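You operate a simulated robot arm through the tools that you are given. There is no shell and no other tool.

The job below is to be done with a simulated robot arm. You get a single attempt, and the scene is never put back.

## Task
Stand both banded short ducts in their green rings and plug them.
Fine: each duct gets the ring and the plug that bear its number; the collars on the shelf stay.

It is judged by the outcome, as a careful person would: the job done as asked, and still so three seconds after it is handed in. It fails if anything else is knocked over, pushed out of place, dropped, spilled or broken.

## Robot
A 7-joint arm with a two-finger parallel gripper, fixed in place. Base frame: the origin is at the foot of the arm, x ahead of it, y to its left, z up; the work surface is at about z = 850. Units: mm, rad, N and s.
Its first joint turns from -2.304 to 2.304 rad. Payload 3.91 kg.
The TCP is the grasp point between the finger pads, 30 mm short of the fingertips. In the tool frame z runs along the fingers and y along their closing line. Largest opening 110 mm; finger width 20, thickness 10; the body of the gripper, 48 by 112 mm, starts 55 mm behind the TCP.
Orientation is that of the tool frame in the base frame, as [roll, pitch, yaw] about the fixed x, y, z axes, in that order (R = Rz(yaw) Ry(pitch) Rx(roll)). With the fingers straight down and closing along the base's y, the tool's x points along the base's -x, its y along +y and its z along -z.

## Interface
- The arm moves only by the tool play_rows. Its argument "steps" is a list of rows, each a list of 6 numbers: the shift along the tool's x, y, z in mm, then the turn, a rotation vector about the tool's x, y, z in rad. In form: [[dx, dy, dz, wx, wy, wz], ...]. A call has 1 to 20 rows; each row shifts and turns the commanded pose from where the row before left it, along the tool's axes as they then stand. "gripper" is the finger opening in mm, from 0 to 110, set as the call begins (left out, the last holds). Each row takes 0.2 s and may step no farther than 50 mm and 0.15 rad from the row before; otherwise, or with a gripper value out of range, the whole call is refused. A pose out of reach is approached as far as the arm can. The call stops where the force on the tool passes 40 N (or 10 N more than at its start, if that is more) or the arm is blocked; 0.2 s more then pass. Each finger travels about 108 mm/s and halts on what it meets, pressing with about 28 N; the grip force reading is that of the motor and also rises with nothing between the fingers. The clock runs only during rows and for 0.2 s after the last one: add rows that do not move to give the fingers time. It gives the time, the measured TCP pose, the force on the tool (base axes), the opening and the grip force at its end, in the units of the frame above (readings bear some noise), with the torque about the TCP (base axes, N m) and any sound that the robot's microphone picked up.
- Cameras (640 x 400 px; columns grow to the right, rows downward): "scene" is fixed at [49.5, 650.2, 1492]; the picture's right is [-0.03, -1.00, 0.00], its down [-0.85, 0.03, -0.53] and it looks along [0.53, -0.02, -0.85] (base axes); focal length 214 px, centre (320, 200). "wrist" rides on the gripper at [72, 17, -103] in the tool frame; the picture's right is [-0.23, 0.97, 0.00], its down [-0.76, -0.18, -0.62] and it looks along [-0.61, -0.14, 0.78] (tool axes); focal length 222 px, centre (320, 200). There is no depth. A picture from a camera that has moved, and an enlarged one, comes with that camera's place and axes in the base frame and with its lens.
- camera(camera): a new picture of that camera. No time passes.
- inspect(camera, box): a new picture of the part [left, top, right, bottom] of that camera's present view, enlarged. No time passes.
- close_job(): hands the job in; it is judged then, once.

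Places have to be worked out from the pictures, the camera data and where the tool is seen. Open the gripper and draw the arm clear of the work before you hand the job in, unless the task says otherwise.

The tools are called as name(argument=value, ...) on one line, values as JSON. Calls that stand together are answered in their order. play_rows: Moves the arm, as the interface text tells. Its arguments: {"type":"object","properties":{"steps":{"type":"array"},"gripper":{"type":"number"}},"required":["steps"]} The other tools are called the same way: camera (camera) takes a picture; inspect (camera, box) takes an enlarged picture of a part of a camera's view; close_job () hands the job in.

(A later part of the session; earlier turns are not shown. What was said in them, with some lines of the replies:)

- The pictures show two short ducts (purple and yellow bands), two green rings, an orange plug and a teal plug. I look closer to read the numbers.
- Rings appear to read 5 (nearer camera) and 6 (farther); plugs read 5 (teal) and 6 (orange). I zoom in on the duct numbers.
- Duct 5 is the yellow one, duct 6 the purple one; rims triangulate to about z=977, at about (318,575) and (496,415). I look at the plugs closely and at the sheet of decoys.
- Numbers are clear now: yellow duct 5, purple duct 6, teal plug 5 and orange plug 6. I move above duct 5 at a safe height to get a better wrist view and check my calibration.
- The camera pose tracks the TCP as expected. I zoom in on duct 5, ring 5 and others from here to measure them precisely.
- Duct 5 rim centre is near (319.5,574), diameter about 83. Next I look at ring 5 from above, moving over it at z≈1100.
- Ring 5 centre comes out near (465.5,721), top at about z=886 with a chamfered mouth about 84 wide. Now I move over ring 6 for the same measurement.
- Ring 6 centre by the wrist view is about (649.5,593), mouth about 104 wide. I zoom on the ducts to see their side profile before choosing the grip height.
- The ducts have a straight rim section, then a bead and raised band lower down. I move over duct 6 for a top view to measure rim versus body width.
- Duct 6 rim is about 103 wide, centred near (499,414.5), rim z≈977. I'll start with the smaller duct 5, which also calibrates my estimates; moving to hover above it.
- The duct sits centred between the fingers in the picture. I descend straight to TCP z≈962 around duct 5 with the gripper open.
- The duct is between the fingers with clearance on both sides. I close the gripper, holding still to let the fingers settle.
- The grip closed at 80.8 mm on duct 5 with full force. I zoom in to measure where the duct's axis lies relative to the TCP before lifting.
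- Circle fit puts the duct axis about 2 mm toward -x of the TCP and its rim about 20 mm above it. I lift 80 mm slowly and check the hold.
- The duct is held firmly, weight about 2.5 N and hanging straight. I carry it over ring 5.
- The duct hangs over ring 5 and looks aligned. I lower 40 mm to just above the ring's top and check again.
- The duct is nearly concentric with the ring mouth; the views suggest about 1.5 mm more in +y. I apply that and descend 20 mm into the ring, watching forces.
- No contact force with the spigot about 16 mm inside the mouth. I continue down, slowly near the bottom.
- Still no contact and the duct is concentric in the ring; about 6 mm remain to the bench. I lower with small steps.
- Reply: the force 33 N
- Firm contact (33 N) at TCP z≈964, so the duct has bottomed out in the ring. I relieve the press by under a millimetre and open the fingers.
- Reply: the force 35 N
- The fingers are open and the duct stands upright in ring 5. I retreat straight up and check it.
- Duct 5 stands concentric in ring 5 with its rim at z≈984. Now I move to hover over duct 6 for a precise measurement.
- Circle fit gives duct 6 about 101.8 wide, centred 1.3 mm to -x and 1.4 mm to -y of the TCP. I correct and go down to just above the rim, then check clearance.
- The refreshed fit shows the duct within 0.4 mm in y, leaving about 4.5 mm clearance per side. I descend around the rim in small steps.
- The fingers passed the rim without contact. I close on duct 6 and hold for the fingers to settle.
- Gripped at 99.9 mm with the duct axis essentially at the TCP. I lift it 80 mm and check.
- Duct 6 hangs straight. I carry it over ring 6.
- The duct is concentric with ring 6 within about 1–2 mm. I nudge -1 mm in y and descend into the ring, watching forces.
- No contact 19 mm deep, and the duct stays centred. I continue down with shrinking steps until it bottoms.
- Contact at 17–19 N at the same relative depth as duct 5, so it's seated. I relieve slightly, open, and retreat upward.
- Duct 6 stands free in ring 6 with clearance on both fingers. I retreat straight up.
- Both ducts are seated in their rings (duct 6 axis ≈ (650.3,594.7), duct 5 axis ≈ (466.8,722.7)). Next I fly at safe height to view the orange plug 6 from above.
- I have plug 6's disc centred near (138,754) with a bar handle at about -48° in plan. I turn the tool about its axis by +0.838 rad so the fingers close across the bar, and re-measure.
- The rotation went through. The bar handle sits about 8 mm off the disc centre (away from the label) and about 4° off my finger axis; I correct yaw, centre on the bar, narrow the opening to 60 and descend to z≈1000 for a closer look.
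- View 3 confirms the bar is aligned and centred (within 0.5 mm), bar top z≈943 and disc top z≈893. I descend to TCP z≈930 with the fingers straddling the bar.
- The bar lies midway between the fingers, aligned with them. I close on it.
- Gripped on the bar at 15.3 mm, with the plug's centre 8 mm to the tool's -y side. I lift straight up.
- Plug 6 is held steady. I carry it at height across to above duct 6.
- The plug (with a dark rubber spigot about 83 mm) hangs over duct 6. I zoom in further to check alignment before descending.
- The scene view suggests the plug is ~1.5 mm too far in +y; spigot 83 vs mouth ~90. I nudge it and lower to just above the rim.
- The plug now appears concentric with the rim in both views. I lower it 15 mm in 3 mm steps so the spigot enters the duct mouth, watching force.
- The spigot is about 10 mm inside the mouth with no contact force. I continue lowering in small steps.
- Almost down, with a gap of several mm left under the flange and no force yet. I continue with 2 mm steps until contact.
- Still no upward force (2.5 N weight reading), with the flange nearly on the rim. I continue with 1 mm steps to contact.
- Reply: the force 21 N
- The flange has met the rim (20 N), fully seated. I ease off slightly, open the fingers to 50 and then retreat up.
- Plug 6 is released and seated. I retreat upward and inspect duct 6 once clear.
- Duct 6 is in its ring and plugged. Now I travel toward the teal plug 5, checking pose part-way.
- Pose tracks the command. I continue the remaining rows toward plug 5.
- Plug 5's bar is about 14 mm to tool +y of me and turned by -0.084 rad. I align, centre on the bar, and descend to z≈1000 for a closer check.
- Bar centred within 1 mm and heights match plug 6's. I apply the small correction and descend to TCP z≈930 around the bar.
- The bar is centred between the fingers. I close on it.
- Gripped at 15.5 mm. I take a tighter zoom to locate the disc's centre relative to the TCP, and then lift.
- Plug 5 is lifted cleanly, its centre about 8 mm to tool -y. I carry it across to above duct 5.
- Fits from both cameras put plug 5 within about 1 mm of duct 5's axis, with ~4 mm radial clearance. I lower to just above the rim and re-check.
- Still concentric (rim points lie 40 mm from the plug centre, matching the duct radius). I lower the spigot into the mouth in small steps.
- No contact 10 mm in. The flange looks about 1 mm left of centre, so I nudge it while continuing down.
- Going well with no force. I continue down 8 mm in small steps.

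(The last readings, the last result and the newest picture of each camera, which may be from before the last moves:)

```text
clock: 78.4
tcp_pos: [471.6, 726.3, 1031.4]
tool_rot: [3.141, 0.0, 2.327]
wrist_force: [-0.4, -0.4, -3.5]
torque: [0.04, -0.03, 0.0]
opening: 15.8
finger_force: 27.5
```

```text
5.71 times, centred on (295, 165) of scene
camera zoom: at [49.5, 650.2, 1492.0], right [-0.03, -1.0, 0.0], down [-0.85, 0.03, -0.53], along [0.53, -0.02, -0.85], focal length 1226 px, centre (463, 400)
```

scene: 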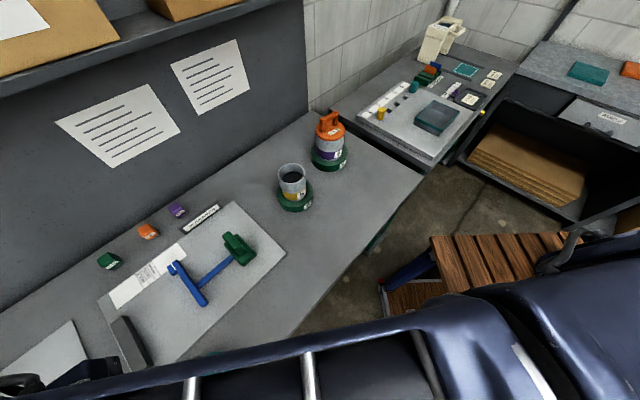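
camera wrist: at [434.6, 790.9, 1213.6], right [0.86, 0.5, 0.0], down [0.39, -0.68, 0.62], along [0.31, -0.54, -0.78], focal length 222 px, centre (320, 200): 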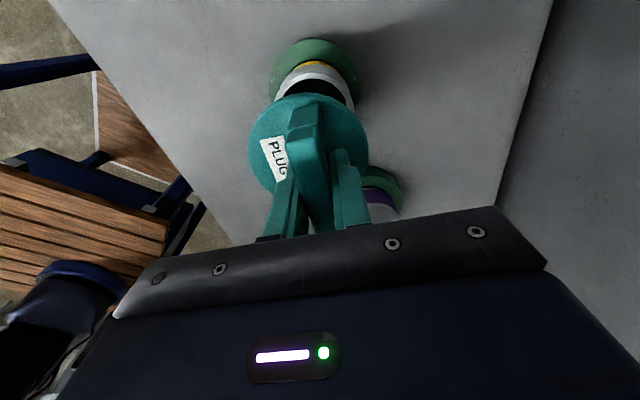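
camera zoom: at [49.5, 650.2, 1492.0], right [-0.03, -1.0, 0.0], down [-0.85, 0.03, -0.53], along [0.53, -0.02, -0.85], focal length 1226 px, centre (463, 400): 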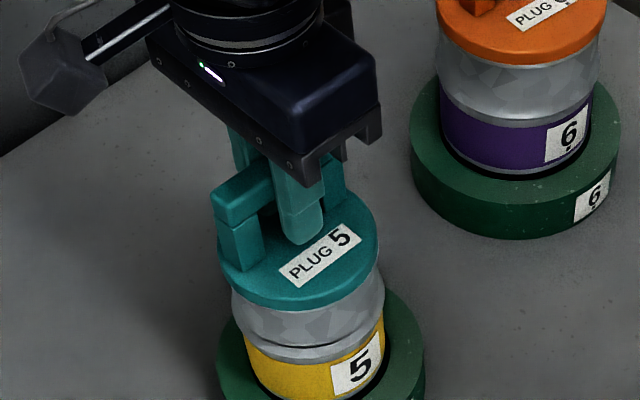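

The flange is almost at the rim. I finish with 1 mm steps to contact.

play_rows(steps=[[0, 0, 1, 0, 0, 0], [0, 0, 1, 0, 0, 0], [0, 0, 1, 0, 0, 0], [0, 0, 1, 0, 0, 0], [0, 0, 0, 0, 0, 0]])

inspect(camera="scene", box=[265, 130, 325, 200])

```text
clock: 79.6
tcp_pos: [471.1, 726.3, 1028.5]
tool_rot: [3.14, 0.0, 2.328]
wrist_force: [0.7, 2.5, 18.6]
torque: [0.04, 0.04, 0.01]
opening: 15.9
finger_force: 28.2
```

```text
5.71 times, centred on (295, 165) of scene
camera zoom: at [49.5, 650.2, 1492.0], right [-0.03, -1.0, 0.0], down [-0.85, 0.03, -0.53], along [0.53, -0.02, -0.85], focal length 1226 px, centre (463, 400)
```

zoom: 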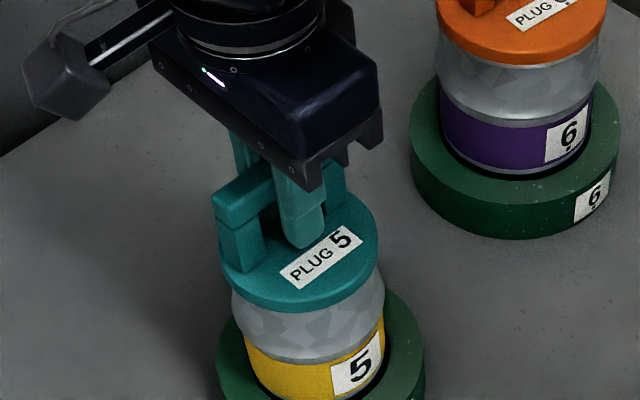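

Contact at 19 N at the same height as plug 6 (TCP z≈1028.5): seated. I ease off, open the fingers and retreat.

play_rows(steps=[[0, 0, -0.8, 0, 0, 0], [0, 0, 0, 0, 0, 0]])

play_rows(steps=[[0, 0, 0, 0, 0, 0], [0, 0, 0, 0, 0, 0], [0, 0, 0, 0, 0, 0]], gripper=50)

camera(camera="wrist")

inspect(camera="scene", box=[265, 130, 325, 200])

```text
clock: 80.2
tcp_pos: [471.7, 726.5, 1027.8]
tool_rot: [3.141, -0.001, 2.327]
wrist_force: [-0.4, 2.5, 15.5]
torque: [0.08, 0.18, 0.0]
opening: 15.5
finger_force: 27.7
```

```text
clock: 81.0
tcp_pos: [473.3, 728.4, 1028.1]
tool_rot: [3.141, 0.0, 2.327]
wrist_force: [0.6, 0.4, 0.9]
torque: [-0.02, -0.04, 0.01]
opening: 50.0
finger_force: 0.0
```

```text
taken
camera wrist: at [434.5, 790.4, 1131.4], right [0.86, 0.5, 0.0], down [0.39, -0.68, 0.62], along [0.31, -0.54, -0.78], focal length 222 px, centre (320, 200)
```

wrist: 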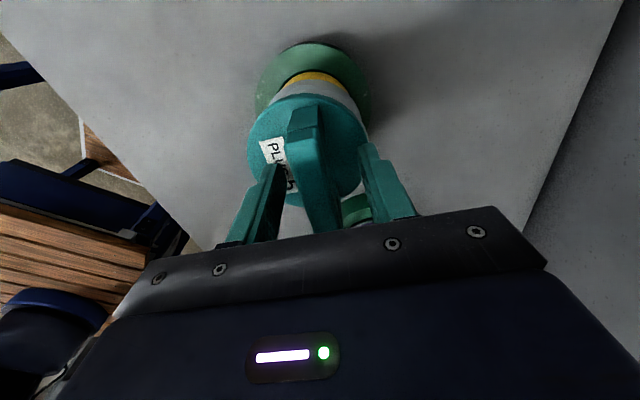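

```text
5.71 times, centred on (295, 165) of scene
camera zoom: at [49.5, 650.2, 1492.0], right [-0.03, -1.0, 0.0], down [-0.85, 0.03, -0.53], along [0.53, -0.02, -0.85], focal length 1226 px, centre (463, 400)
```

zoom: 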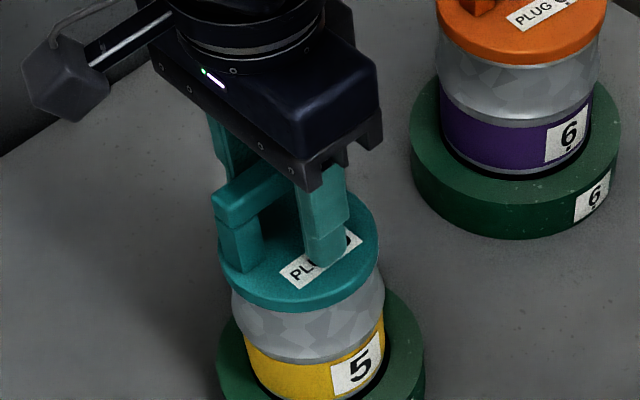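

The fingers are clear of the bar on both sides. I retreat straight up and then draw the arm away toward its starting area.

play_rows(steps=[[0, 0, -10, 0, 0, 0], [0, 0, -20, 0, 0, 0], [0, 0, -30, 0, 0, 0], [0, 0, -40, 0, 0, 0], [0, 0, -40, 0, 0, 0], [0, 0, -40, 0, 0, 0], [0, 0, 0, 0, 0, 0]])

camera(camera="wrist")

inspect(camera="scene", box=[255, 100, 365, 220])

```text
clock: 82.6
tcp_pos: [472.4, 728.5, 1208.0]
tool_rot: [3.141, 0.0, 2.327]
wrist_force: [1.0, -0.4, 0.5]
torque: [-0.02, 0.0, 0.0]
opening: 49.7
finger_force: 0.1
```

```text
taken
camera wrist: at [435.1, 790.6, 1312.4], right [0.86, 0.5, 0.0], down [0.39, -0.68, 0.62], along [0.31, -0.54, -0.78], focal length 222 px, centre (320, 200)
```

wrist: 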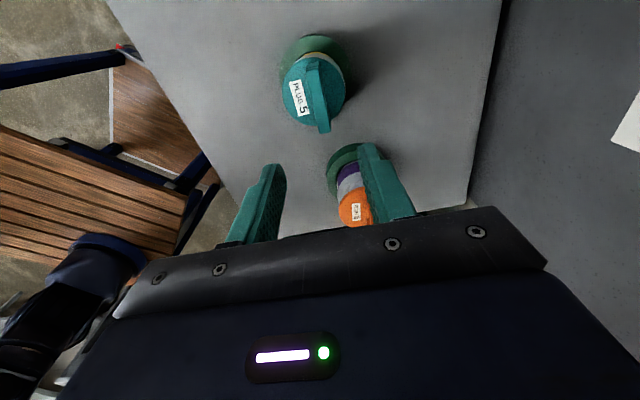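

```text
3.33 times, centred on (310, 160) of scene
camera zoom: at [49.5, 650.2, 1492.0], right [-0.03, -1.0, 0.0], down [-0.85, 0.03, -0.53], along [0.53, -0.02, -0.85], focal length 715 px, centre (353, 333)
```

zoom: 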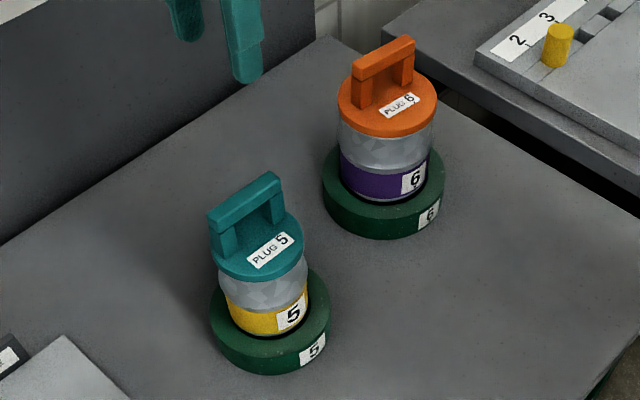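

Both ducts stand plugged in matching rings. I move the arm clear of the work, open the gripper fully, and take final pictures.

play_rows(steps=[[-13.7, -43.3, -6.7, 0, 0, 0], [-13.7, -43.3, -6.7, 0, 0, 0], [-13.7, -43.3, -6.7, 0, 0, 0], [-13.7, -43.3, -6.7, 0, 0, 0], [-13.7, -43.3, -6.7, 0, 0, 0], [-13.7, -43.3, -6.7, 0, 0, 0], [0, 0, 0, 0, 0, 0], [0, 0, 0, 0, 0, 0]], gripper=100)

camera(camera="scene")

inspect(camera="scene", box=[255, 100, 365, 220])

camera(camera="wrist")

```text
clock: 84.4
tcp_pos: [338.7, 489.1, 1248.5]
tool_rot: [-3.141, 0.0, 2.326]
wrist_force: [0.5, 0.7, -0.1]
torque: [0.03, 0.04, 0.05]
opening: 100.2
finger_force: 0.1
```

```text
taken
```

scene: 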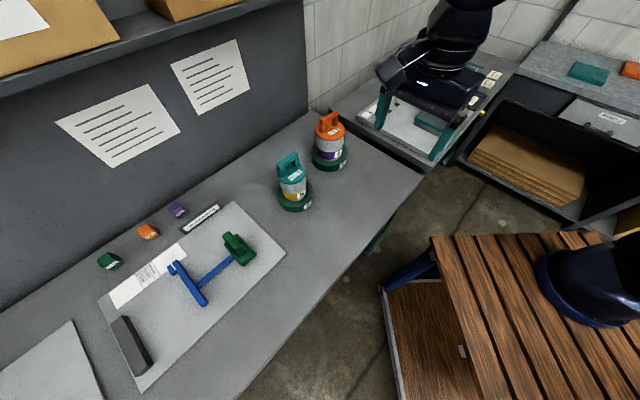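

```text
3.33 times, centred on (310, 160) of scene
camera zoom: at [49.5, 650.2, 1492.0], right [-0.03, -1.0, 0.0], down [-0.85, 0.03, -0.53], along [0.53, -0.02, -0.85], focal length 715 px, centre (353, 333)
```

zoom: 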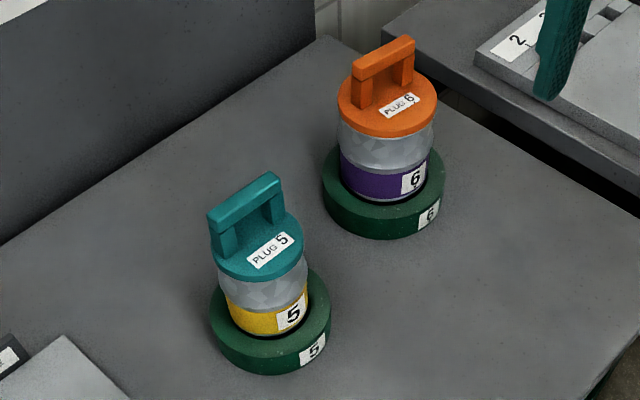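

```text
taken
camera wrist: at [301.1, 553.3, 1352.6], right [0.86, 0.5, 0.0], down [0.39, -0.68, 0.62], along [0.31, -0.54, -0.78], focal length 222 px, centre (320, 200)
```

wrist: 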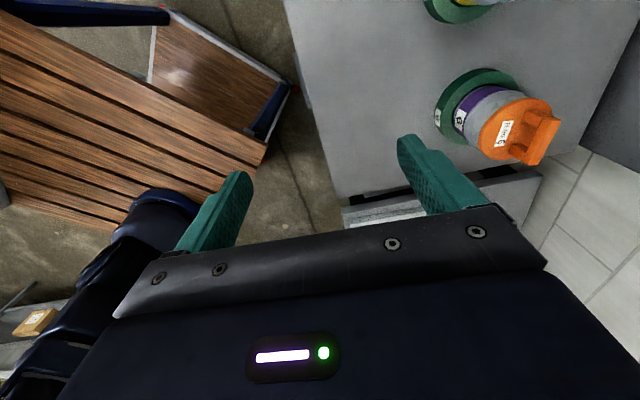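

The final pictures show duct 5 in ring 5 with plug 5 and duct 6 in ring 6 with plug 6. Both stand upright, everything else is where it was, and the arm is clear with the gripper open, so I hand the job in.

close_job()

```text
The job is handed in.
```

Both banded ducts are standing upright in their green rings and plugged, and I have handed the job in.

- **Duct 5 (yellow band):** it sits in ring 5 with the teal plug 5 pressed down until its flange met the rim.
- **Duct 6 (purple band):** it sits in ring 6 with the orange plug 6 seated the same way.

I did not touch the collars on the shelf. The final pictures show nothing else on the bench moved. The arm was drawn clear with the gripper open before hand-in. I have no view of the scene after that, so the three-second check itself is unconfirmed on my side.
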